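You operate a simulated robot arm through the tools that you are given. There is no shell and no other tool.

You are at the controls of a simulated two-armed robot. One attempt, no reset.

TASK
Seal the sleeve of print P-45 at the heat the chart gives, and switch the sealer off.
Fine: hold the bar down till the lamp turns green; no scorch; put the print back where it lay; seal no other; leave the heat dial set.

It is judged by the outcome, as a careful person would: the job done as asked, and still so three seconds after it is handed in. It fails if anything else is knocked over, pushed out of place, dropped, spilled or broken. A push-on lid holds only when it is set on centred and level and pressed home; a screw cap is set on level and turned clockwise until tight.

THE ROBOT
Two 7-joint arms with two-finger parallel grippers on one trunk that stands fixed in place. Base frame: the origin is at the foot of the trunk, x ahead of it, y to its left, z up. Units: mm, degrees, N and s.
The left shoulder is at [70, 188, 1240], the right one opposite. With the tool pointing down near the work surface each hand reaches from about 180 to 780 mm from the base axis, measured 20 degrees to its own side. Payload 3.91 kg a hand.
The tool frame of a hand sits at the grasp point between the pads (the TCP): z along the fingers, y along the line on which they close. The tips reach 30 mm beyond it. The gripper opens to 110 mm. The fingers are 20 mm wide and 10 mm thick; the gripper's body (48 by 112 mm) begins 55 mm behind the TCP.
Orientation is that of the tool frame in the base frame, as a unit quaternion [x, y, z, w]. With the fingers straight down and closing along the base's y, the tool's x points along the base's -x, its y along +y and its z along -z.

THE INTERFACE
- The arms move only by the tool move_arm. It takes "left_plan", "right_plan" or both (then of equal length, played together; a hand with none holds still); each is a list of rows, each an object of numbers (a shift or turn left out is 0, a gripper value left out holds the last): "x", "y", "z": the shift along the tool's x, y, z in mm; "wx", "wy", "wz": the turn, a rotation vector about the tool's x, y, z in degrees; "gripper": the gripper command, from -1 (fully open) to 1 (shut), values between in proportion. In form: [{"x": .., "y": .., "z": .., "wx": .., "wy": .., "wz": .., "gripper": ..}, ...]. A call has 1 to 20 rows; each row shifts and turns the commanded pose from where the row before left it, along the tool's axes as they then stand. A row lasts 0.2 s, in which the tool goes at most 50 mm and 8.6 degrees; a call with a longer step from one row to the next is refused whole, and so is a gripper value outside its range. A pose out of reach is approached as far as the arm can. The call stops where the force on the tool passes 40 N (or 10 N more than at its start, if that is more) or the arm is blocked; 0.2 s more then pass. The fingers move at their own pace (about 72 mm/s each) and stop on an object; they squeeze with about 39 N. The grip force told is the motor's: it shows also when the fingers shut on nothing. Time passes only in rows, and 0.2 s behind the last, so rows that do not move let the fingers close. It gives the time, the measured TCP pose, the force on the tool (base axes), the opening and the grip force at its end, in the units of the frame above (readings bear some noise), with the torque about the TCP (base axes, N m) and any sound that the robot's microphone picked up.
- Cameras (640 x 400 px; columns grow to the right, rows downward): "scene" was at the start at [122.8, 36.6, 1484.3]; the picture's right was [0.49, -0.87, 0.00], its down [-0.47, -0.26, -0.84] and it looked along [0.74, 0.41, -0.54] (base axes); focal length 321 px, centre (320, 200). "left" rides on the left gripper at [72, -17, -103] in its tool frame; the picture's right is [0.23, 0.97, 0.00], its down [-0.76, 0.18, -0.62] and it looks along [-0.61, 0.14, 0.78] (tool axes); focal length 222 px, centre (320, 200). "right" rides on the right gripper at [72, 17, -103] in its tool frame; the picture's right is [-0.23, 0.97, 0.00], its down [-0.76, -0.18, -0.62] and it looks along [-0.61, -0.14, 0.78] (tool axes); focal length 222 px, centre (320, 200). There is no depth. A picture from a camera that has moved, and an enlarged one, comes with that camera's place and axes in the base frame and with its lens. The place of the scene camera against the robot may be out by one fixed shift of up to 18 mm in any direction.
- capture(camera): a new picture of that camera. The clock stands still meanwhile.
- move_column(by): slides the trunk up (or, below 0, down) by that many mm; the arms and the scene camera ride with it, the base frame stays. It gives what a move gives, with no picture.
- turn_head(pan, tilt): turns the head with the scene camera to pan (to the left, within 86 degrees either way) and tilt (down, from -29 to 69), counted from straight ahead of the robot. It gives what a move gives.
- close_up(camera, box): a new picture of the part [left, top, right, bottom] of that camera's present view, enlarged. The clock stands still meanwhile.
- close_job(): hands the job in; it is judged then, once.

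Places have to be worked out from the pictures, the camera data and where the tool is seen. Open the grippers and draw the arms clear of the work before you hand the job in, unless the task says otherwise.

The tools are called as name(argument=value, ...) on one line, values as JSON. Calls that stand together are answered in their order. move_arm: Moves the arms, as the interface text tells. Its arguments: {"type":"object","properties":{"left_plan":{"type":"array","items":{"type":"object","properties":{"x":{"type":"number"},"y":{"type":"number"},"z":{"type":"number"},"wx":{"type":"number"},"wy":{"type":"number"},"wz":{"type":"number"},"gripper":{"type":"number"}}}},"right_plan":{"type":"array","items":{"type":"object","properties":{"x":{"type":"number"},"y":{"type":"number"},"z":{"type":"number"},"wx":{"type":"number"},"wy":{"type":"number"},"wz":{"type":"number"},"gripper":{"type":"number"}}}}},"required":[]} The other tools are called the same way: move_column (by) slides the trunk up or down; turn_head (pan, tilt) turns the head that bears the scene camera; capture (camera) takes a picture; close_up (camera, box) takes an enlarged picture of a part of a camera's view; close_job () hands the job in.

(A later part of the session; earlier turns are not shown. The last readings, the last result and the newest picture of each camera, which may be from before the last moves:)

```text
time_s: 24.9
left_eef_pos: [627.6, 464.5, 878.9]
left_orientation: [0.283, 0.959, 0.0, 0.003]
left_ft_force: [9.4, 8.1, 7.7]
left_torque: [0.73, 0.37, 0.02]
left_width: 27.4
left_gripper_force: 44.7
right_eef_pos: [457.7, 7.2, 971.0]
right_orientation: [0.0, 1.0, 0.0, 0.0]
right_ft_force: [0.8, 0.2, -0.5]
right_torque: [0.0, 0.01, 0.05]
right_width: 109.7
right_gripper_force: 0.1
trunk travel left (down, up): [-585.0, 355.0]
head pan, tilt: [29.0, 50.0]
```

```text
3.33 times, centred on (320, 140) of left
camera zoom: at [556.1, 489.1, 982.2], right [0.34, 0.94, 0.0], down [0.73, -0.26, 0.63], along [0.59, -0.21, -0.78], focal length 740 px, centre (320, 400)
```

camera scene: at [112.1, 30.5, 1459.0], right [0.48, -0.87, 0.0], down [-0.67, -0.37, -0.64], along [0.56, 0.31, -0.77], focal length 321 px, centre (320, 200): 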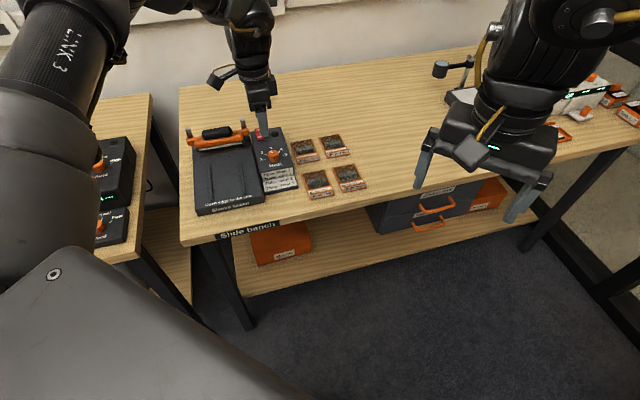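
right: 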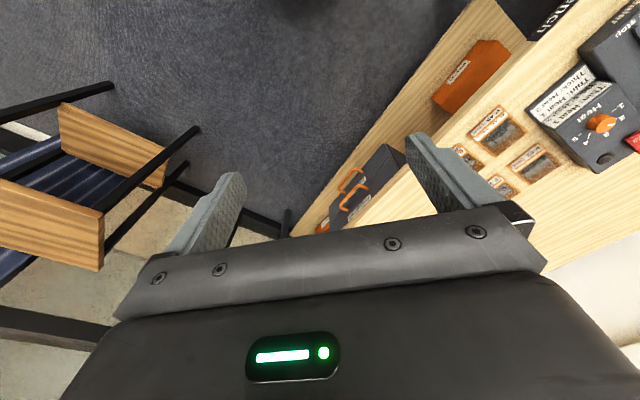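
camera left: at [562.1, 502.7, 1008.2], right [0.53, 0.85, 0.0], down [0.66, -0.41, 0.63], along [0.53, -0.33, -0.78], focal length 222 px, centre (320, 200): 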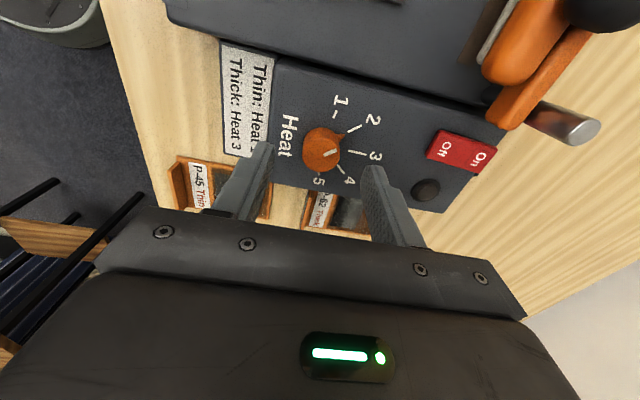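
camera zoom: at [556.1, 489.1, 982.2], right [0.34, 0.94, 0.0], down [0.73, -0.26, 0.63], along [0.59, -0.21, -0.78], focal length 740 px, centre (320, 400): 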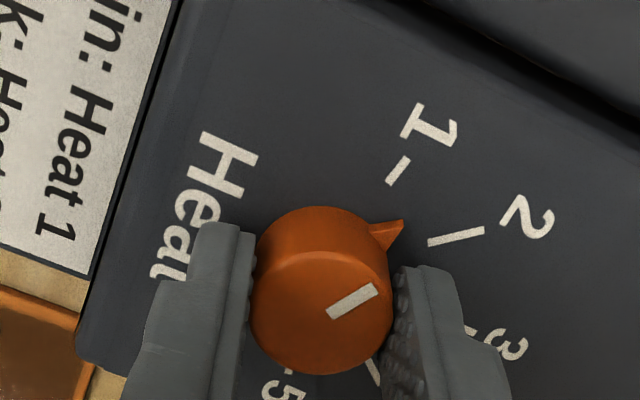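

The knob turns with the fingers; halfway now. I turn the other 20°.

move_arm(left_plan=[{"wz": -5}, {"wz": -5}, {"wz": -5}, {"wz": -5}, {}])

close_up(camera="left", box=[240, 80, 400, 200])

```text
time_s: 26.1
left_eef_pos: [627.5, 464.7, 878.1]
left_orientation: [0.112, 0.994, -0.002, 0.003]
left_ft_force: [11.8, 11.3, 9.5]
left_torque: [0.43, 0.04, 0.0]
left_width: 27.3
left_gripper_force: 45.1
right_eef_pos: [458.0, 6.5, 970.1]
right_orientation: [0.0, 1.0, -0.001, -0.001]
right_ft_force: [0.3, -0.3, -0.2]
right_torque: [-0.03, -0.03, -0.01]
right_width: 110.3
right_gripper_force: 0.0
trunk travel left (down, up): [-585.0, 355.0]
head pan, tilt: [29.0, 50.0]
```

```text
3.33 times, centred on (320, 140) of left
camera zoom: at [551.7, 463.7, 982.2], right [0.0, 1.0, 0.0], down [0.78, 0.0, 0.63], along [0.63, 0.0, -0.78], focal length 740 px, centre (320, 400)
```

zoom: 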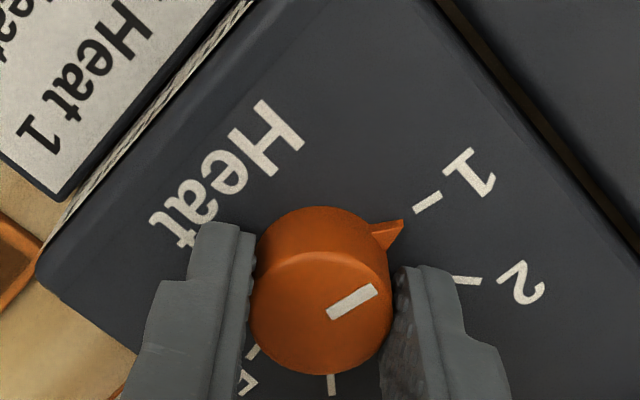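

Pointer tip now lines up with tick 1. I release the knob, rise clear and verify.

move_arm(left_plan=[{"gripper": 0.2}, {"gripper": -0.09}, {}, {"z": -15}, {"z": -20}, {"z": -20}, {}])

close_up(camera="left", box=[240, 60, 400, 180])

capture(camera="left")

close_up(camera="scene", box=[160, 40, 300, 130])

```text
time_s: 27.6
left_eef_pos: [622.9, 464.5, 933.6]
left_orientation: [0.113, 0.994, -0.001, 0.002]
left_ft_force: [0.0, 0.5, 0.4]
left_torque: [0.02, -0.05, 0.01]
left_width: 60.0
left_gripper_force: 0.0
left hand out of reach, approached as far as the arm can: row 6
right_eef_pos: [457.5, 4.8, 971.0]
right_orientation: [0.0, 1.0, 0.0, 0.0]
right_ft_force: [-0.1, -0.1, 0.0]
right_torque: [0.0, 0.03, 0.0]
right_width: 110.0
right_gripper_force: 0.0
trunk travel left (down, up): [-585.0, 355.0]
head pan, tilt: [29.0, 50.0]
```

```text
3.33 times, centred on (320, 120) of left
camera zoom: at [547.5, 463.3, 1035.4], right [0.0, 1.0, 0.0], down [0.78, 0.0, 0.63], along [0.63, 0.0, -0.78], focal length 740 px, centre (320, 467)
```

zoom: 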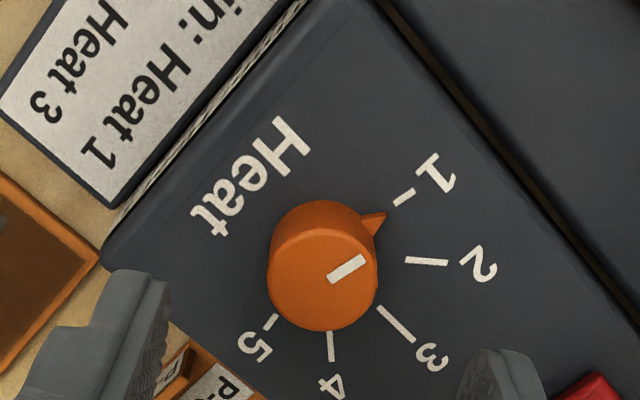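

```text
taken
camera left: at [547.5, 463.3, 1035.4], right [0.0, 1.0, 0.0], down [0.78, 0.0, 0.63], along [0.63, 0.0, -0.78], focal length 222 px, centre (320, 200)
```

left: 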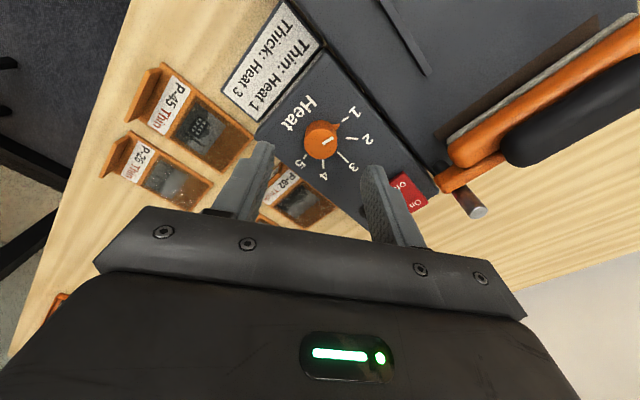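

```text
4.44 times, centred on (230, 85) of scene
camera zoom: at [112.4, 30.8, 1293.9], right [0.48, -0.87, 0.0], down [-0.67, -0.37, -0.64], along [0.56, 0.31, -0.77], focal length 1426 px, centre (720, 711)
```

zoom: 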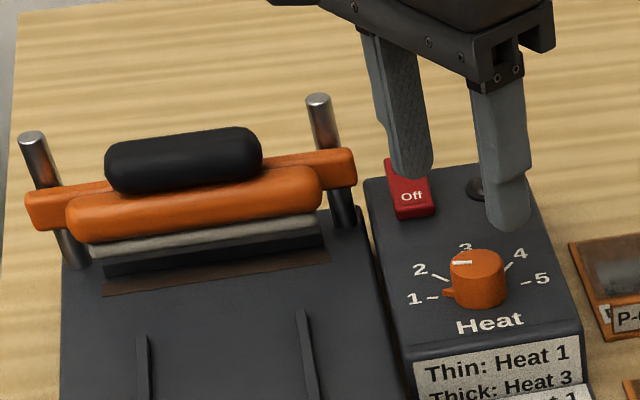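

The dial reads 1 (pointer tip on the tick). Next the rocker: "On" is its far end near bench (895, 95), beyond vertical reach, so I close the fingers, yaw toward it and tilt the hand ~40° forward.

move_arm(left_plan=[{"wz": -7.4, "gripper": 1}, {"wz": -7.4}, {"wz": -7.4}, {"wz": -7.4}, {"wz": -7.4}, {"wz": -7.0}, {"wy": -8, "z": -4}, {"wy": -8, "z": -4}, {"wy": -8, "z": -4}, {"wy": -8, "z": -4}, {"wy": -8, "z": -4}, {}])

capture(camera="left")

capture(camera="scene")

```text
time_s: 30.2
left_eef_pos: [617.6, 460.4, 951.9]
left_orientation: [-0.252, 0.904, 0.09, 0.332]
left_ft_force: [-0.1, -0.7, 0.1]
left_torque: [0.02, 0.03, -0.02]
left_width: 0.0
left_gripper_force: 37.6
right_eef_pos: [456.6, 5.7, 970.8]
right_orientation: [0.0, 1.0, -0.001, -0.001]
right_ft_force: [0.6, 0.3, 0.1]
right_torque: [-0.02, 0.04, 0.06]
right_width: 109.9
right_gripper_force: 0.2
trunk travel left (down, up): [-585.0, 355.0]
head pan, tilt: [29.0, 50.0]
```

```text
taken
camera left: at [521.8, 383.0, 983.8], right [-0.65, 0.74, -0.15], down [0.06, 0.25, 0.97], along [0.76, 0.62, -0.21], focal length 222 px, centre (320, 200)
```

left: 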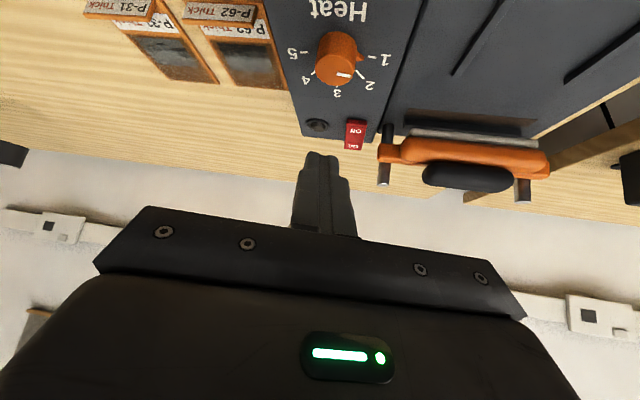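

```text
taken
camera scene: at [112.2, 30.8, 1294.0], right [0.48, -0.87, 0.0], down [-0.67, -0.37, -0.64], along [0.56, 0.31, -0.77], focal length 321 px, centre (320, 200)
```

scene: 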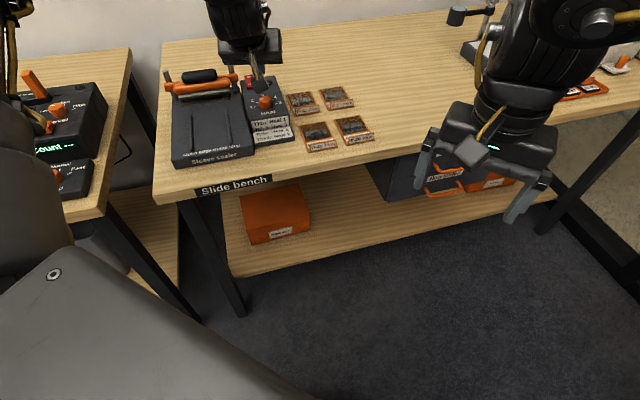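

Tilt reached. This low view also shows the bar from the side; I zoom in on the switch, lamp and bar to refine their heights.

close_up(camera="left", box=[280, 100, 400, 200])

close_up(camera="left", box=[360, 90, 560, 220])

close_up(camera="scene", box=[160, 40, 300, 130])

```text
4.00 times, centred on (340, 150) of left
camera zoom: at [521.8, 383.0, 983.8], right [-0.65, 0.74, -0.15], down [0.06, 0.25, 0.97], along [0.76, 0.62, -0.21], focal length 888 px, centre (240, 400)
```

zoom: 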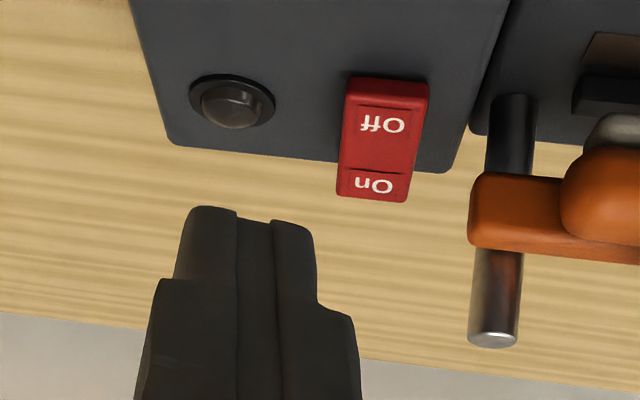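

```text
3.08 times, centred on (460, 155) of left
camera zoom: at [521.8, 383.0, 983.8], right [-0.65, 0.74, -0.15], down [0.06, 0.25, 0.97], along [0.76, 0.62, -0.21], focal length 684 px, centre (-111, 338)
```

zoom: 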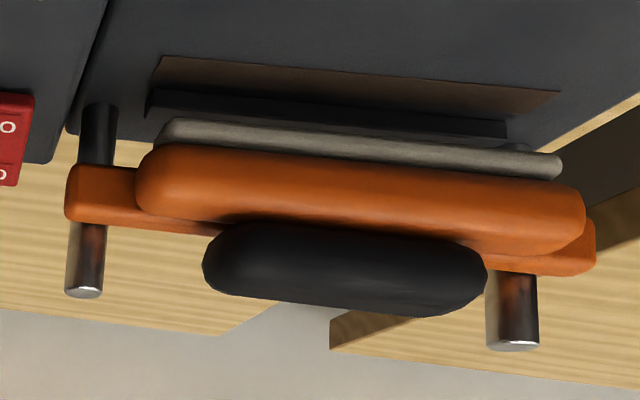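

```text
4.44 times, centred on (230, 85) of scene
camera zoom: at [112.2, 30.8, 1294.0], right [0.48, -0.87, 0.0], down [-0.67, -0.37, -0.64], along [0.56, 0.31, -0.77], focal length 1426 px, centre (720, 711)
```

zoom: 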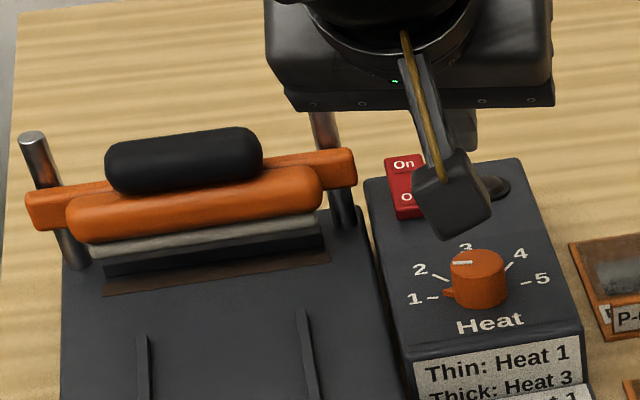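

Triangulation now gives: rocker d 857–898, r ≈ 93, "On" end top z ≈ 859; handle centre ≈ bench (860, −22), z ≈ 893; post tops z ≈ 902. I move the closed tips above the "On" end, staying ~45 mm over it.

move_arm(left_plan=[{"x": -17.6, "y": 12.15, "z": 21.4}, {"x": -17.6, "y": 12.15, "z": 21.4}, {"x": -17.6, "y": 12.15, "z": 21.4}, {"x": -17.6, "y": 12.15, "z": 21.4}, {}])

capture(camera="left")

close_up(camera="scene", box=[160, 20, 300, 120])

```text
time_s: 31.4
left_eef_pos: [686.0, 558.3, 931.6]
left_orientation: [-0.252, 0.905, 0.09, 0.331]
left_ft_force: [0.1, 0.6, 0.3]
left_torque: [0.03, -0.01, 0.01]
left_width: 0.0
left_gripper_force: 37.6
right_eef_pos: [455.1, 5.6, 971.5]
right_orientation: [-0.001, 1.0, 0.0, -0.001]
right_ft_force: [0.7, -0.2, -0.4]
right_torque: [0.03, 0.01, -0.01]
right_width: 109.9
right_gripper_force: 0.1
trunk travel left (down, up): [-585.0, 355.0]
head pan, tilt: [29.0, 50.0]
```

```text
taken
camera left: at [590.1, 481.1, 964.3], right [-0.65, 0.74, -0.15], down [0.06, 0.25, 0.97], along [0.76, 0.62, -0.21], focal length 222 px, centre (320, 200)
```

left: 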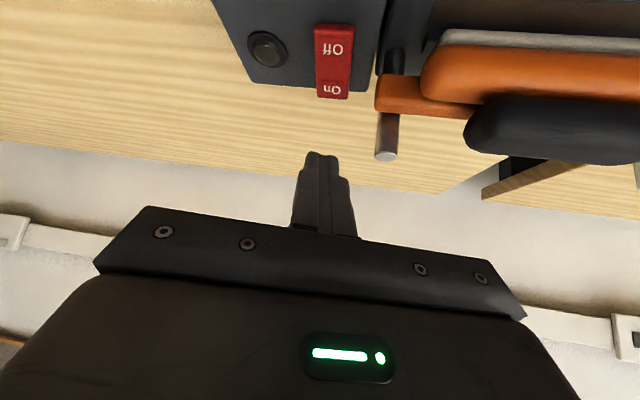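

```text
4.00 times, centred on (230, 70) of scene
camera zoom: at [111.5, 30.1, 1294.1], right [0.48, -0.87, 0.0], down [-0.67, -0.37, -0.64], along [0.56, 0.31, -0.77], focal length 1283 px, centre (680, 720)
```

zoom: 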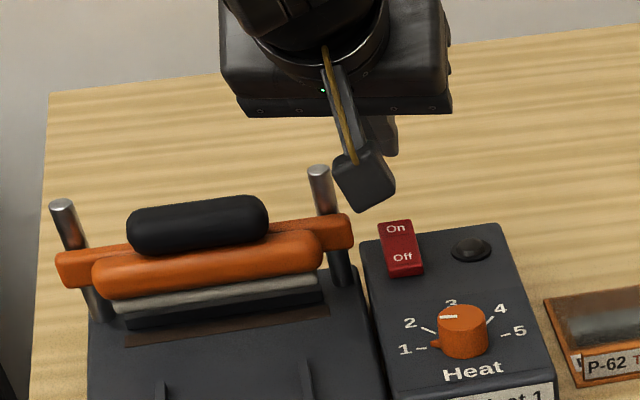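

Pose is as planned and the view confirms the "On" edge at d≈897, r≈94. I descend 38 mm to just above it.

move_arm(left_plan=[{"x": 8.2, "z": 9.65}, {"x": 8.2, "z": 9.65}, {"x": 8.2, "z": 9.65}, {}])

capture(camera="left")

close_up(camera="scene", box=[210, 40, 290, 110])

```text
time_s: 32.5
left_eef_pos: [686.3, 558.5, 892.6]
left_orientation: [-0.252, 0.905, 0.09, 0.331]
left_ft_force: [0.2, 0.1, 0.1]
left_torque: [-0.01, -0.03, 0.0]
left_width: 0.0
left_gripper_force: 37.7
right_eef_pos: [456.4, 4.6, 970.3]
right_orientation: [0.0, 1.0, 0.0, 0.0]
right_ft_force: [0.9, 0.0, -0.9]
right_torque: [0.0, 0.0, -0.02]
right_width: 110.0
right_gripper_force: 0.1
trunk travel left (down, up): [-585.0, 355.0]
head pan, tilt: [29.0, 50.0]
```

```text
taken
camera left: at [589.8, 481.0, 925.5], right [-0.65, 0.74, -0.15], down [0.06, 0.25, 0.97], along [0.76, 0.62, -0.21], focal length 222 px, centre (320, 200)
```

left: 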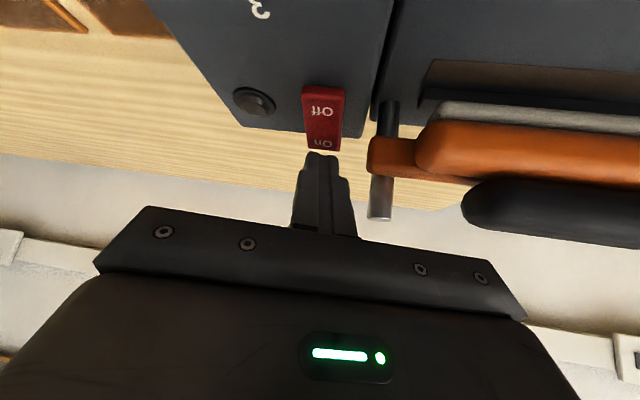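

```text
5.71 times, centred on (250, 75) of scene
camera zoom: at [111.9, 30.4, 1294.0], right [0.48, -0.87, 0.0], down [-0.67, -0.37, -0.64], along [0.56, 0.31, -0.77], focal length 1833 px, centre (720, 914)
```

zoom: 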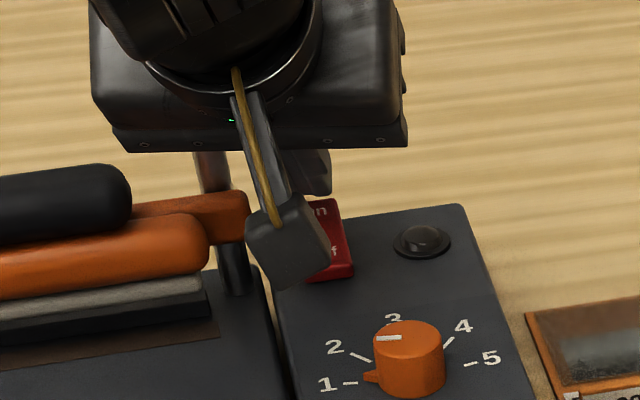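

Tips are about 4–5 mm above the "On" end. I press down in 3 mm steps.

move_arm(left_plan=[{"x": 1.94, "z": 2.28}, {"x": 1.94, "z": 2.28}, {"x": 1.94, "z": 2.28}, {}])

close_up(camera="left", box=[220, 60, 420, 200])

```text
time_s: 33.5
left_eef_pos: [686.7, 559.4, 884.0]
left_orientation: [-0.251, 0.905, 0.09, 0.332]
left_ft_force: [-0.7, -0.3, 0.3]
left_torque: [0.0, -0.01, 0.02]
left_width: 0.1
left_gripper_force: 37.5
right_eef_pos: [456.6, 5.3, 971.2]
right_orientation: [0.0, 1.0, -0.001, 0.0]
right_ft_force: [0.2, 0.4, 0.4]
right_torque: [-0.01, 0.01, -0.02]
right_width: 110.0
right_gripper_force: 0.1
trunk travel left (down, up): [-585.0, 355.0]
head pan, tilt: [29.0, 50.0]
```

```text
2.86 times, centred on (320, 130) of left
camera zoom: at [590.5, 481.0, 917.0], right [-0.65, 0.74, -0.15], down [0.06, 0.25, 0.97], along [0.76, 0.62, -0.21], focal length 635 px, centre (320, 400)
```

zoom: 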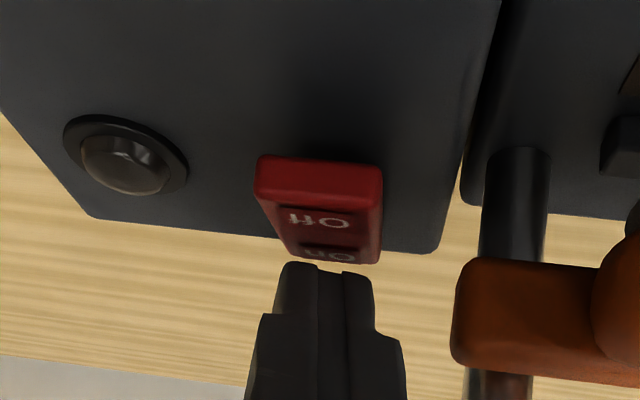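

Not yet touching; the corner of the tips is about level with the "On" face. I continue down in 2 mm steps, watching force.

move_arm(left_plan=[{"x": 1.3, "z": 1.52}, {"x": 1.3, "z": 1.52}, {}])

close_up(camera="left", box=[220, 60, 420, 200])

```text
time_s: 34.2
left_eef_pos: [685.5, 558.1, 884.1]
left_orientation: [-0.252, 0.903, 0.09, 0.335]
left_ft_force: [5.3, 7.6, 18.1]
left_torque: [0.25, -0.45, -0.13]
left_width: 0.0
left_gripper_force: 37.3
right_eef_pos: [454.9, 5.1, 971.5]
right_orientation: [-0.001, 1.0, 0.001, 0.0]
right_ft_force: [0.6, -0.1, 0.3]
right_torque: [0.0, 0.01, 0.0]
right_width: 110.0
right_gripper_force: 0.0
trunk travel left (down, up): [-585.0, 355.0]
head pan, tilt: [29.0, 50.0]
```

```text
2.86 times, centred on (320, 130) of left
camera zoom: at [590.2, 480.6, 915.9], right [-0.65, 0.74, -0.15], down [0.05, 0.25, 0.97], along [0.76, 0.62, -0.2], focal length 635 px, centre (320, 400)
```

zoom: 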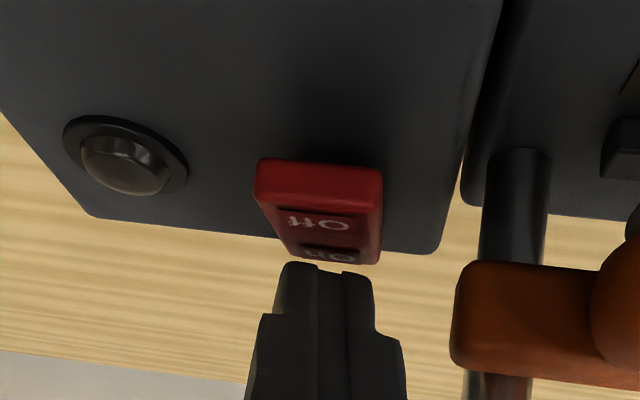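

Contact at ~20 N, the rocker hasn't flipped yet. I press a little further in 1.5 mm steps.

move_arm(left_plan=[{"x": 0.97, "z": 1.14}, {"x": 0.97, "z": 1.14}, {}])

close_up(camera="left", box=[220, 60, 420, 200])

```text
time_s: 35.0
left_eef_pos: [686.9, 559.8, 883.6]
left_orientation: [-0.252, 0.902, 0.091, 0.337]
left_ft_force: [11.6, 14.5, 35.2]
left_torque: [0.52, -0.74, -0.21]
left_width: 0.0
left_gripper_force: 37.6
right_eef_pos: [454.8, 4.2, 972.7]
right_orientation: [-0.001, 1.0, -0.001, 0.001]
right_ft_force: [-1.1, 0.3, -0.1]
right_torque: [0.02, -0.02, 0.02]
right_width: 110.1
right_gripper_force: 0.1
trunk travel left (down, up): [-585.0, 355.0]
head pan, tilt: [29.0, 50.0]
```

```text
2.86 times, centred on (320, 130) of left
camera zoom: at [590.0, 480.3, 915.0], right [-0.65, 0.74, -0.15], down [0.05, 0.24, 0.97], along [0.76, 0.62, -0.19], focal length 635 px, centre (320, 400)
```

zoom: 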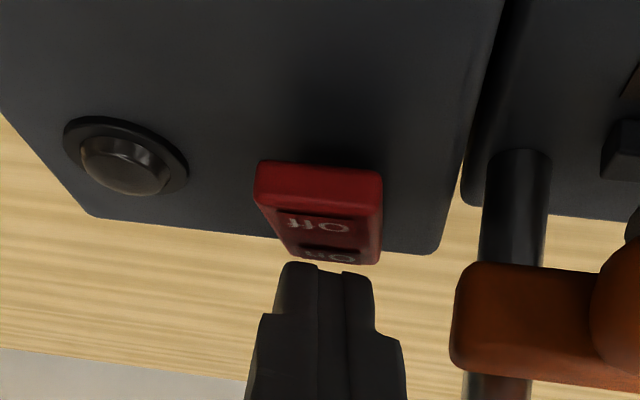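

35 N and no movement; perhaps the "On" end is already down. I back off 8 mm and look closely at the rocker's tilt before doing more.

move_arm(left_plan=[{"x": -3, "z": -3.5}, {"x": -5, "z": -6}, {"x": -5, "z": -6}, {}])

close_up(camera="left", box=[240, 60, 400, 170])

close_up(camera="scene", box=[230, 55, 280, 95])

```text
time_s: 36.0
left_eef_pos: [686.8, 558.7, 895.6]
left_orientation: [-0.252, 0.905, 0.091, 0.33]
left_ft_force: [0.2, 0.0, -0.1]
left_torque: [-0.04, -0.01, 0.03]
left_width: 0.0
left_gripper_force: 37.8
right_eef_pos: [457.6, 5.2, 970.1]
right_orientation: [0.0, 1.0, 0.0, 0.001]
right_ft_force: [-0.5, 0.4, -0.1]
right_torque: [-0.01, -0.01, -0.02]
right_width: 110.2
right_gripper_force: 0.1
trunk travel left (down, up): [-585.0, 355.0]
head pan, tilt: [29.0, 50.0]
```

```text
3.64 times, centred on (320, 115) of left
camera zoom: at [590.2, 481.0, 929.1], right [-0.65, 0.74, -0.15], down [0.06, 0.25, 0.97], along [0.76, 0.62, -0.21], focal length 808 px, centre (320, 509)
```

zoom: 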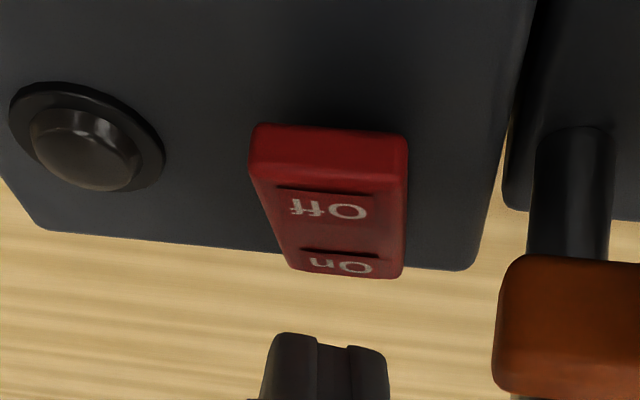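

```text
10.00 times, centred on (255, 75) of scene
camera zoom: at [112.1, 30.7, 1293.9], right [0.48, -0.87, 0.0], down [-0.67, -0.37, -0.64], along [0.56, 0.31, -0.77], focal length 3207 px, centre (970, 1450)
```

zoom: 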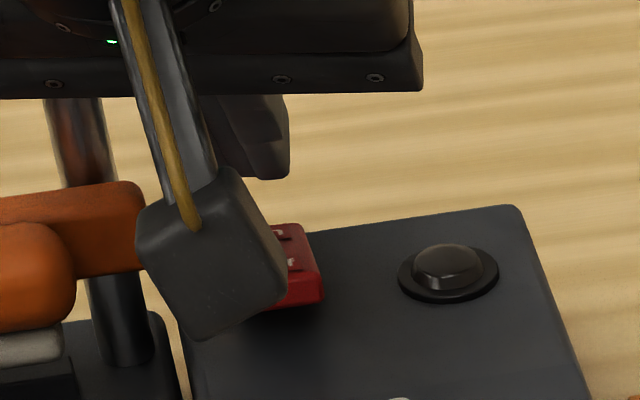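

In the scene view the rocker face is now seen nearly edge-on with the near end raised — it flipped to On at first light contact. I draw up and back to check it clearly.

move_arm(left_plan=[{"x": -16, "z": -19}, {"x": -16, "z": -19}, {"x": 10, "z": -30}, {"x": 10, "z": -30}, {"x": 10, "z": -30}, {}])

close_up(camera="scene", box=[220, 55, 300, 115])

capture(camera="left")

```text
time_s: 37.5
left_eef_pos: [618.3, 518.1, 995.7]
left_orientation: [-0.252, 0.905, 0.09, 0.33]
left_ft_force: [0.1, 0.1, -0.1]
left_torque: [-0.05, 0.02, -0.01]
left_width: 0.0
left_gripper_force: 37.9
right_eef_pos: [458.2, 5.3, 970.2]
right_orientation: [0.001, 1.0, -0.001, -0.001]
right_ft_force: [-0.2, 0.1, 0.1]
right_torque: [0.02, 0.01, 0.01]
right_width: 109.9
right_gripper_force: 0.1
trunk travel left (down, up): [-585.0, 355.0]
head pan, tilt: [29.0, 50.0]
```

```text
6.67 times, centred on (260, 85) of scene
camera zoom: at [112.8, 31.1, 1293.9], right [0.48, -0.87, 0.0], down [-0.67, -0.37, -0.64], along [0.56, 0.31, -0.77], focal length 2138 px, centre (720, 967)
```

zoom: 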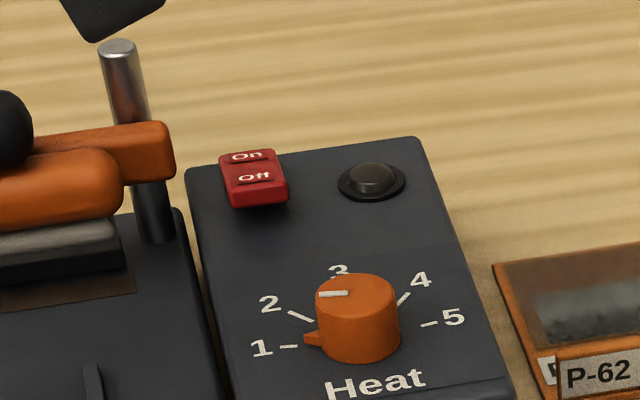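

```text
taken
camera left: at [521.1, 439.9, 1028.6], right [-0.65, 0.74, -0.15], down [0.06, 0.25, 0.97], along [0.76, 0.62, -0.21], focal length 222 px, centre (320, 200)
```

left: 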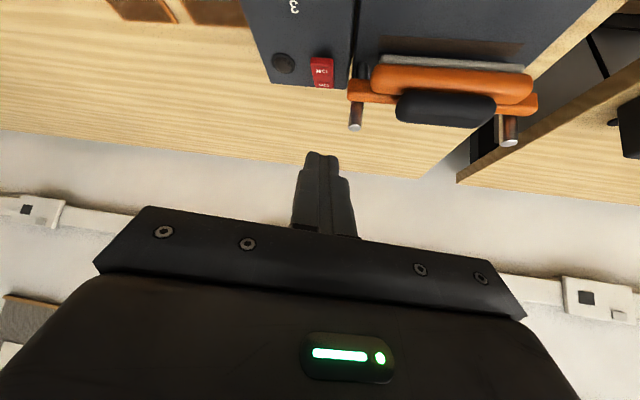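

The scene view shows the rocker in On (far end down) and the dial at 1. Now P-45: I bring the hand back over the prints, take out the tilt, and yaw to −45° so the fingers close along the bench depth, across the tab's thickness.

move_arm(left_plan=[{"x": 18.5, "y": -29.3, "z": -15.5}, {"x": 18.5, "y": -29.3, "z": -15.5}, {"x": 18.5, "y": -29.3, "z": -15.5}, {"x": 18.5, "y": -29.3, "z": -15.5}, {"x": 18.5, "y": -29.3, "z": -15.5}, {"wy": 8}, {"wy": 8}, {"wy": 8}, {"wy": 8}, {"wy": 8}, {"wz": 7.6}, {"wz": 7.6}, {"wz": 7.6}, {"wz": 7.6}, {"wz": 7.6, "gripper": -0.09}, {}])

move_arm(left_plan=[{"wz": 7.6}, {"wz": 7.6}, {"wz": 7.6}, {"wz": 7.6}, {"wz": 7.6}, {}])

capture(camera="left")

capture(camera="scene")

```text
time_s: 40.9
left_eef_pos: [596.7, 404.9, 981.6]
left_orientation: [0.062, 0.998, -0.001, 0.003]
left_ft_force: [-0.1, -0.4, -0.5]
left_torque: [0.01, -0.01, 0.03]
left_width: 59.8
left_gripper_force: 0.0
left hand out of reach, approached as far as the arm can: row 3, 4, 5, 8, 9, 10
right_eef_pos: [456.8, 6.1, 971.3]
right_orientation: [0.0, 1.0, -0.001, -0.001]
right_ft_force: [1.2, -1.3, 0.3]
right_torque: [0.02, -0.01, 0.0]
right_width: 110.0
right_gripper_force: 0.0
trunk travel left (down, up): [-585.0, 355.0]
head pan, tilt: [29.0, 50.0]
```

```text
time_s: 42.2
left_eef_pos: [598.1, 403.7, 981.4]
left_orientation: [0.383, 0.924, 0.0, 0.002]
left_ft_force: [-0.1, -0.2, 0.4]
left_torque: [-0.03, -0.04, -0.01]
left_width: 59.8
left_gripper_force: 0.0
right_eef_pos: [456.8, 4.5, 970.4]
right_orientation: [0.0, 1.0, 0.001, 0.001]
right_ft_force: [0.7, 0.3, 0.2]
right_torque: [0.0, 0.0, 0.01]
right_width: 109.8
right_gripper_force: 0.2
trunk travel left (down, up): [-585.0, 355.0]
head pan, tilt: [29.0, 50.0]
```

```text
taken
camera left: at [533.1, 442.7, 1084.5], right [0.53, 0.85, 0.0], down [0.66, -0.41, 0.63], along [0.53, -0.33, -0.78], focal length 222 px, centre (320, 200)
```

left: 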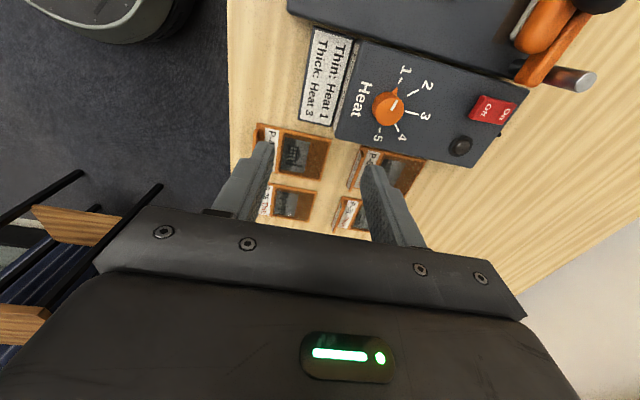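

```text
taken
camera scene: at [112.1, 30.7, 1294.0], right [0.48, -0.87, 0.0], down [-0.67, -0.37, -0.64], along [0.56, 0.31, -0.77], focal length 321 px, centre (320, 200)
```

scene: 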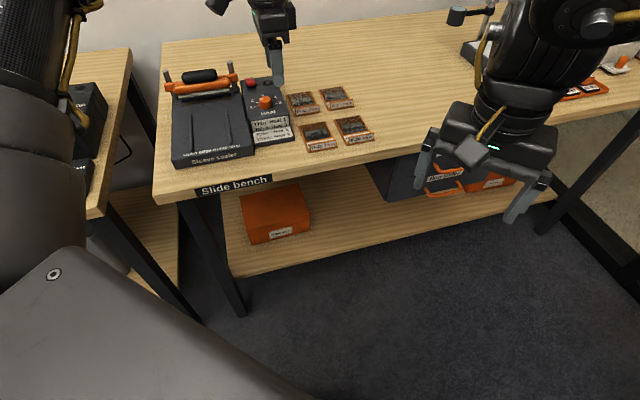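

Now I shift toward the P-45 tab (estimated near bench d≈645, r≈212) staying high, to see it between the fingers.

move_arm(left_plan=[{"x": -20, "y": -21}, {"x": -20, "y": -21}, {"x": -15, "y": -21}, {"z": 20}, {}])

capture(camera="left")

close_up(camera="left", box=[240, 80, 440, 220])

close_up(camera="scene", box=[270, 70, 390, 160])

```text
time_s: 43.5
left_eef_pos: [572.8, 329.1, 953.7]
left_orientation: [0.383, 0.924, 0.0, 0.002]
left_ft_force: [0.2, -0.3, 1.0]
left_torque: [0.0, -0.02, 0.02]
left_width: 59.7
left_gripper_force: 0.0
left hand out of reach, approached as far as the arm can: row 1, 2, 3
right_eef_pos: [456.5, 5.5, 971.0]
right_orientation: [0.0, 1.0, -0.001, -0.001]
right_ft_force: [0.3, 0.1, -0.4]
right_torque: [0.0, -0.01, -0.03]
right_width: 110.0
right_gripper_force: 0.0
trunk travel left (down, up): [-585.0, 355.0]
head pan, tilt: [29.0, 50.0]
```

```text
taken
camera left: at [508.5, 366.7, 1057.4], right [0.53, 0.85, 0.0], down [0.66, -0.41, 0.63], along [0.53, -0.33, -0.78], focal length 222 px, centre (320, 200)
```

left: 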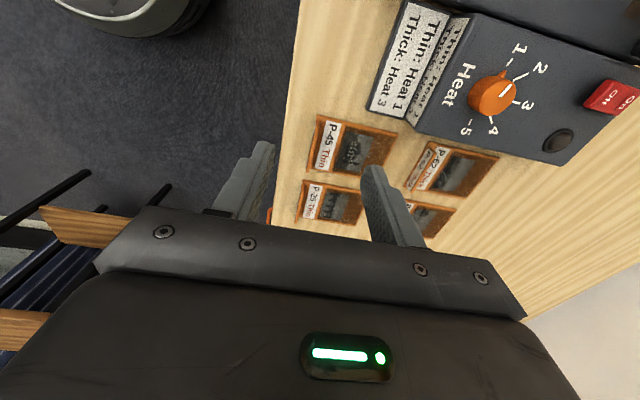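

```text
2.86 times, centred on (340, 150) of left
camera zoom: at [508.5, 366.7, 1057.4], right [0.53, 0.85, 0.0], down [0.66, -0.41, 0.63], along [0.53, -0.33, -0.78], focal length 635 px, centre (263, 343)
```

zoom: 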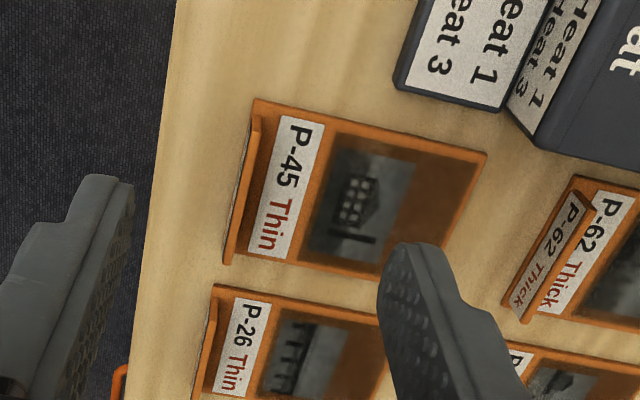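

```text
4.44 times, centred on (330, 115) of scene
camera zoom: at [111.7, 30.4, 1294.0], right [0.48, -0.87, 0.0], down [-0.67, -0.37, -0.64], along [0.56, 0.31, -0.77], focal length 1426 px, centre (276, 578)
```

zoom: 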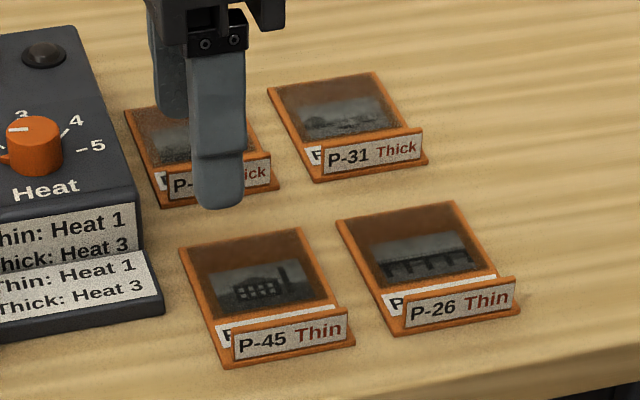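

Clear view of P-45 and its tab. I zoom in further to judge the tab's lean, height and exact place.

close_up(camera="left", box=[290, 100, 400, 190])

close_up(camera="scene", box=[300, 110, 380, 160])

close_up(camera="right", box=[400, 60, 640, 200])

```text
4.44 times, centred on (345, 145) of left
camera zoom: at [508.5, 366.7, 1057.4], right [0.53, 0.85, 0.0], down [0.66, -0.41, 0.63], along [0.53, -0.33, -0.78], focal length 987 px, centre (209, 444)
```

zoom: 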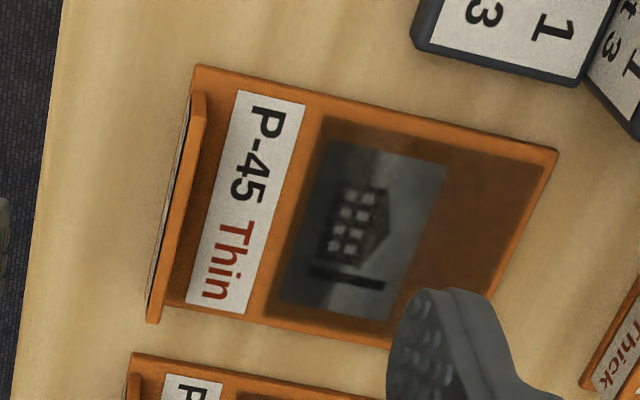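

```text
8.00 times, centred on (340, 135) of scene
camera zoom: at [111.7, 30.4, 1294.0], right [0.48, -0.87, 0.0], down [-0.67, -0.37, -0.64], along [0.56, 0.31, -0.77], focal length 2566 px, centre (160, 720)
```

zoom: 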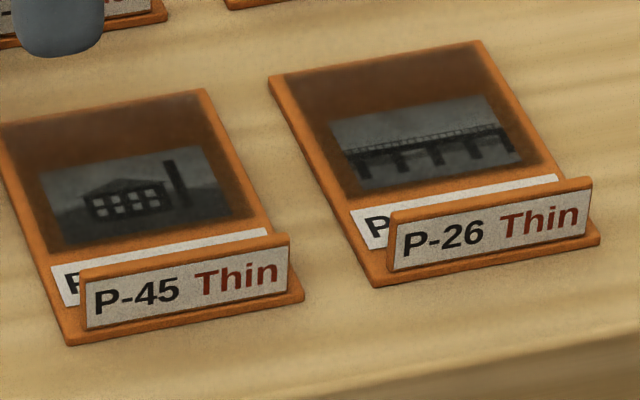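

```text
2.67 times, centred on (520, 130) of right
camera zoom: at [384.3, 22.7, 1073.1], right [0.23, 0.97, 0.0], down [0.76, -0.18, 0.62], along [0.61, -0.14, -0.78], focal length 592 px, centre (-213, 387)
```

zoom: 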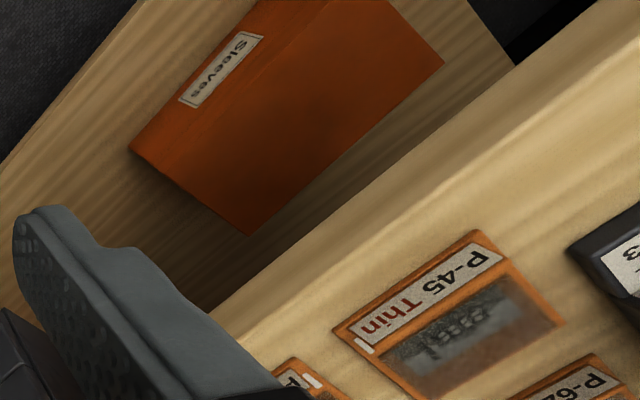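

The tab is a vertical plate ~21 mm high, ~4 mm thick, at d ≈ 637, r ≈ 183–247; print base top z ≈ 798. I centre the hand over it with a 40 mm opening and descend to z≈870 to check alignment.

move_arm(left_plan=[{"z": 20, "gripper": 0.273}, {"x": -21, "z": 20}, {"x": -20.7, "z": 20}, {"z": 23}, {}])

capture(camera="left")

close_up(camera="left", box=[240, 70, 400, 190])

close_up(camera="scene", box=[270, 70, 390, 160])

```text
time_s: 44.6
left_eef_pos: [577.3, 315.1, 874.0]
left_orientation: [0.384, 0.923, -0.001, 0.004]
left_ft_force: [-0.7, 0.3, 0.2]
left_torque: [-0.01, 0.04, 0.01]
left_width: 39.9
left_gripper_force: 0.1
left hand out of reach, approached as far as the arm can: row 2, 3, 4
right_eef_pos: [456.2, 5.7, 971.3]
right_orientation: [0.0, 1.0, 0.0, -0.001]
right_ft_force: [-0.2, 0.5, 0.2]
right_torque: [0.0, -0.05, 0.0]
right_width: 110.2
right_gripper_force: 0.0
trunk travel left (down, up): [-585.0, 355.0]
head pan, tilt: [29.0, 50.0]
```

```text
taken
camera left: at [513.5, 355.0, 976.9], right [0.53, 0.85, 0.0], down [0.66, -0.41, 0.63], along [0.53, -0.33, -0.78], focal length 222 px, centre (320, 200)
```

left: 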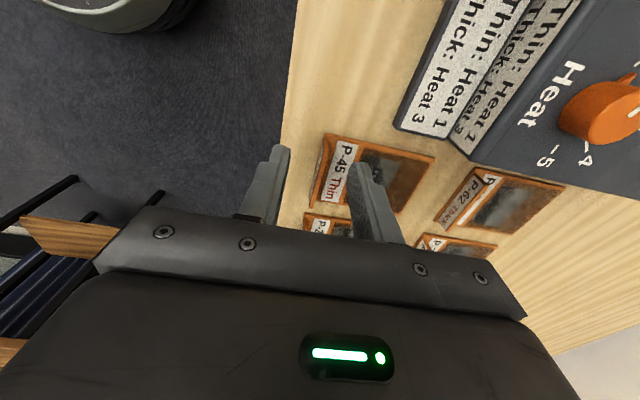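

```text
3.33 times, centred on (320, 130) of left
camera zoom: at [513.5, 355.0, 976.9], right [0.53, 0.85, 0.0], down [0.66, -0.41, 0.63], along [0.53, -0.33, -0.78], focal length 740 px, centre (320, 433)
```

zoom: 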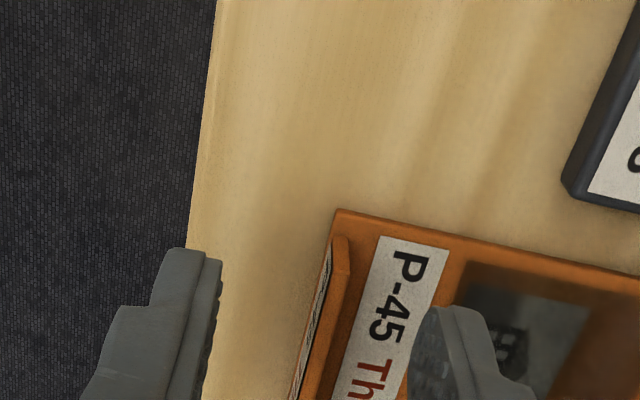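

```text
4.44 times, centred on (330, 115) of scene
camera zoom: at [111.8, 30.5, 1294.0], right [0.48, -0.87, 0.0], down [-0.67, -0.37, -0.64], along [0.56, 0.31, -0.77], focal length 1426 px, centre (276, 578)
```

zoom: 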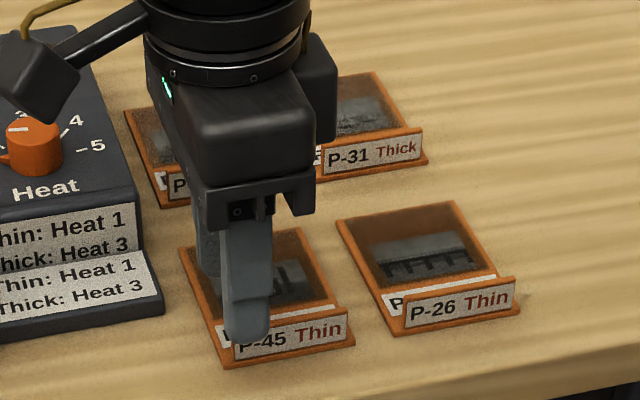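

The hand hits a joint limit going right with a vertical wrist. Leaning the hand ~25° about its closing axis (fingers toward bench-right, still flat against the tab) moves the wrist left, so I try that and then check where it reaches.

move_arm(left_plan=[{"z": -10}, {"wy": -8.4}, {"wy": -8.3}, {"wy": -8.3}, {}])

```text
time_s: 45.9
left_eef_pos: [578.4, 315.1, 885.0]
left_orientation: [0.373, 0.902, -0.083, 0.202]
left_ft_force: [0.0, -0.1, 0.0]
left_torque: [0.02, -0.03, 0.01]
left_width: 40.1
left_gripper_force: 0.2
right_eef_pos: [457.1, 6.2, 970.2]
right_orientation: [0.0, 1.0, 0.0, 0.0]
right_ft_force: [0.8, -0.2, -0.4]
right_torque: [-0.01, 0.01, 0.02]
right_width: 109.8
right_gripper_force: 0.1
trunk travel left (down, up): [-585.0, 355.0]
head pan, tilt: [29.0, 50.0]
```

The tilt is in (25°, purely toward bench-right, closing axis still along depth). I move to above the tab: d 637, r 204, z 865.

move_arm(left_plan=[{"x": -3.8, "y": 2.6, "z": 12.85}, {"x": -3.8, "y": 2.6, "z": 12.85}, {}])

close_up(camera="left", box=[240, 70, 400, 190])

close_up(camera="scene", box=[270, 70, 390, 160])

```text
time_s: 46.6
left_eef_pos: [592.1, 308.1, 864.2]
left_orientation: [0.374, 0.901, -0.083, 0.202]
left_ft_force: [-0.3, 0.8, 0.6]
left_torque: [0.0, 0.0, -0.04]
left_width: 39.9
left_gripper_force: 0.1
right_eef_pos: [456.6, 6.3, 970.6]
right_orientation: [0.0, 1.0, -0.001, -0.001]
right_ft_force: [-0.4, 1.1, -0.3]
right_torque: [0.02, 0.0, -0.02]
right_width: 110.1
right_gripper_force: 0.2
trunk travel left (down, up): [-585.0, 355.0]
head pan, tilt: [29.0, 50.0]
```

```text
3.33 times, centred on (320, 130) of left
camera zoom: at [503.5, 372.8, 926.9], right [0.54, 0.83, -0.1], down [0.42, -0.17, 0.89], along [0.72, -0.52, -0.45], focal length 740 px, centre (320, 433)
```

zoom: 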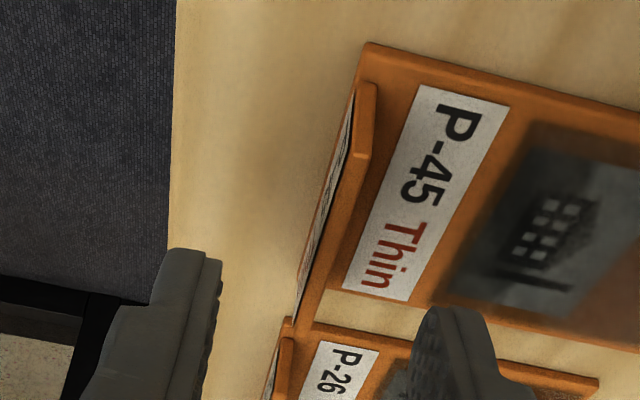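

```text
4.44 times, centred on (330, 115) of scene
camera zoom: at [111.6, 31.1, 1294.0], right [0.48, -0.87, 0.0], down [-0.67, -0.37, -0.64], along [0.56, 0.31, -0.77], focal length 1426 px, centre (276, 578)
```

zoom: 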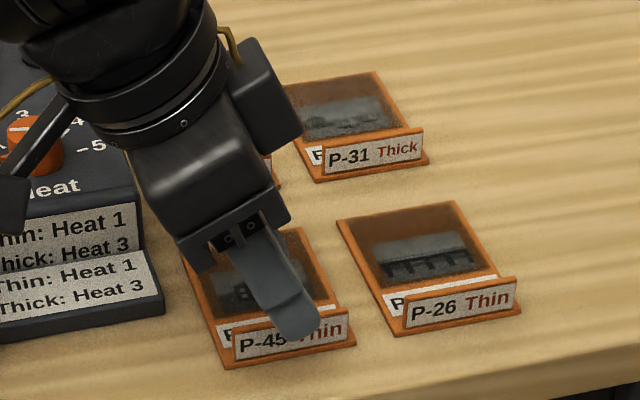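

Reached with the tilt. The tab's end is seen at d ≈ 637, z 800–820, inset ~6 mm, and the hand is centred within a millimetre. I lower to z≈835 so the pads straddle the tab.

move_arm(left_plan=[{"x": 3.2, "y": 0.2, "z": 9.2}, {"x": 3.2, "y": 0.2, "z": 9.2}, {"x": 3.2, "y": 0.1, "z": 9.2}, {}])

close_up(camera="left", box=[240, 70, 400, 190])

close_up(camera="scene", box=[290, 90, 370, 160])

```text
time_s: 47.6
left_eef_pos: [596.7, 305.4, 835.1]
left_orientation: [0.373, 0.902, -0.083, 0.202]
left_ft_force: [0.3, 0.5, 1.3]
left_torque: [0.04, 0.0, 0.03]
left_width: 39.9
left_gripper_force: 0.3
right_eef_pos: [456.5, 5.6, 970.9]
right_orientation: [0.0, 1.0, 0.0, 0.0]
right_ft_force: [-0.3, -1.0, 0.0]
right_torque: [-0.02, 0.0, -0.03]
right_width: 109.9
right_gripper_force: 0.1
trunk travel left (down, up): [-585.0, 355.0]
head pan, tilt: [29.0, 50.0]
```

```text
3.33 times, centred on (320, 130) of left
camera zoom: at [506.2, 370.5, 898.0], right [0.54, 0.83, -0.09], down [0.42, -0.17, 0.89], along [0.72, -0.52, -0.45], focal length 740 px, centre (320, 433)
```

zoom: 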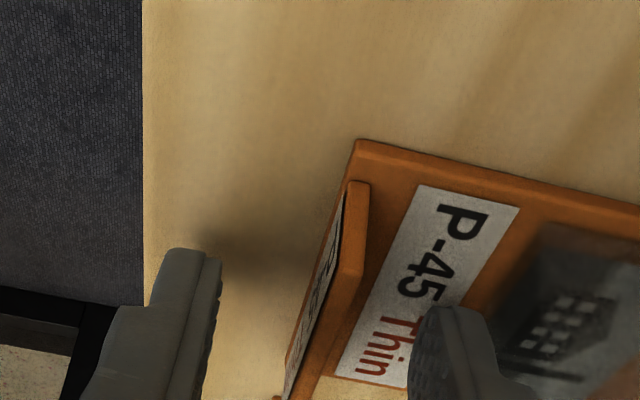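

```text
5.71 times, centred on (330, 125) of scene
camera zoom: at [111.9, 30.6, 1294.0], right [0.48, -0.87, 0.0], down [-0.67, -0.37, -0.64], along [0.56, 0.31, -0.77], focal length 1833 px, centre (263, 629)
```

zoom: 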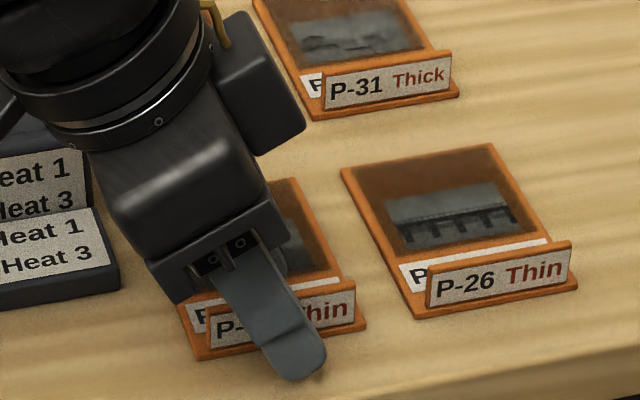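

Fingers straddle the tab without contact. I close the gripper on it.

move_arm(left_plan=[{"gripper": 0.7}, {"gripper": 0.9}, {"gripper": 1}, {}, {}])

close_up(camera="left", box=[240, 70, 400, 190])

close_up(camera="scene", box=[300, 110, 380, 160])

```text
time_s: 48.9
left_eef_pos: [595.9, 305.8, 834.9]
left_orientation: [0.374, 0.901, -0.083, 0.202]
left_ft_force: [-0.5, 0.6, 2.5]
left_torque: [-0.04, 0.01, 0.0]
left_width: 2.3
left_gripper_force: 38.6
right_eef_pos: [456.7, 5.8, 970.4]
right_orientation: [0.001, 1.0, 0.0, 0.0]
right_ft_force: [0.2, 0.2, 0.8]
right_torque: [-0.02, 0.02, 0.0]
right_width: 109.9
right_gripper_force: 0.1
trunk travel left (down, up): [-585.0, 355.0]
head pan, tilt: [29.0, 50.0]
```

```text
3.33 times, centred on (320, 130) of left
camera zoom: at [506.1, 370.4, 898.1], right [0.54, 0.83, -0.1], down [0.42, -0.17, 0.89], along [0.72, -0.52, -0.45], focal length 740 px, centre (320, 433)
```

zoom: 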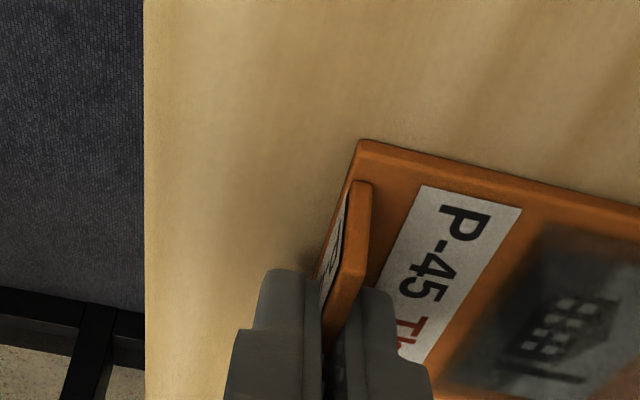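

```text
8.00 times, centred on (340, 135) of scene
camera zoom: at [111.8, 30.5, 1294.0], right [0.48, -0.87, 0.0], down [-0.67, -0.37, -0.64], along [0.56, 0.31, -0.77], focal length 2566 px, centre (160, 720)
```

zoom: 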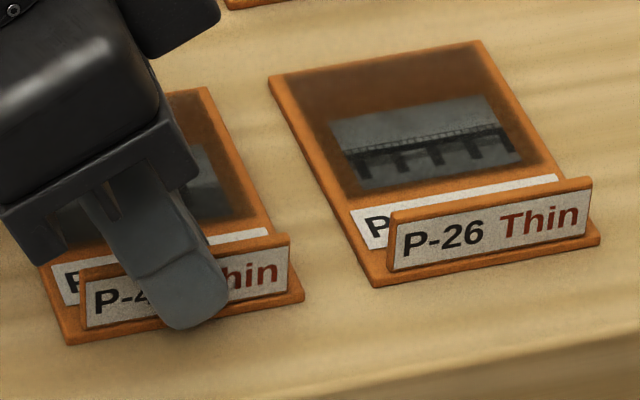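

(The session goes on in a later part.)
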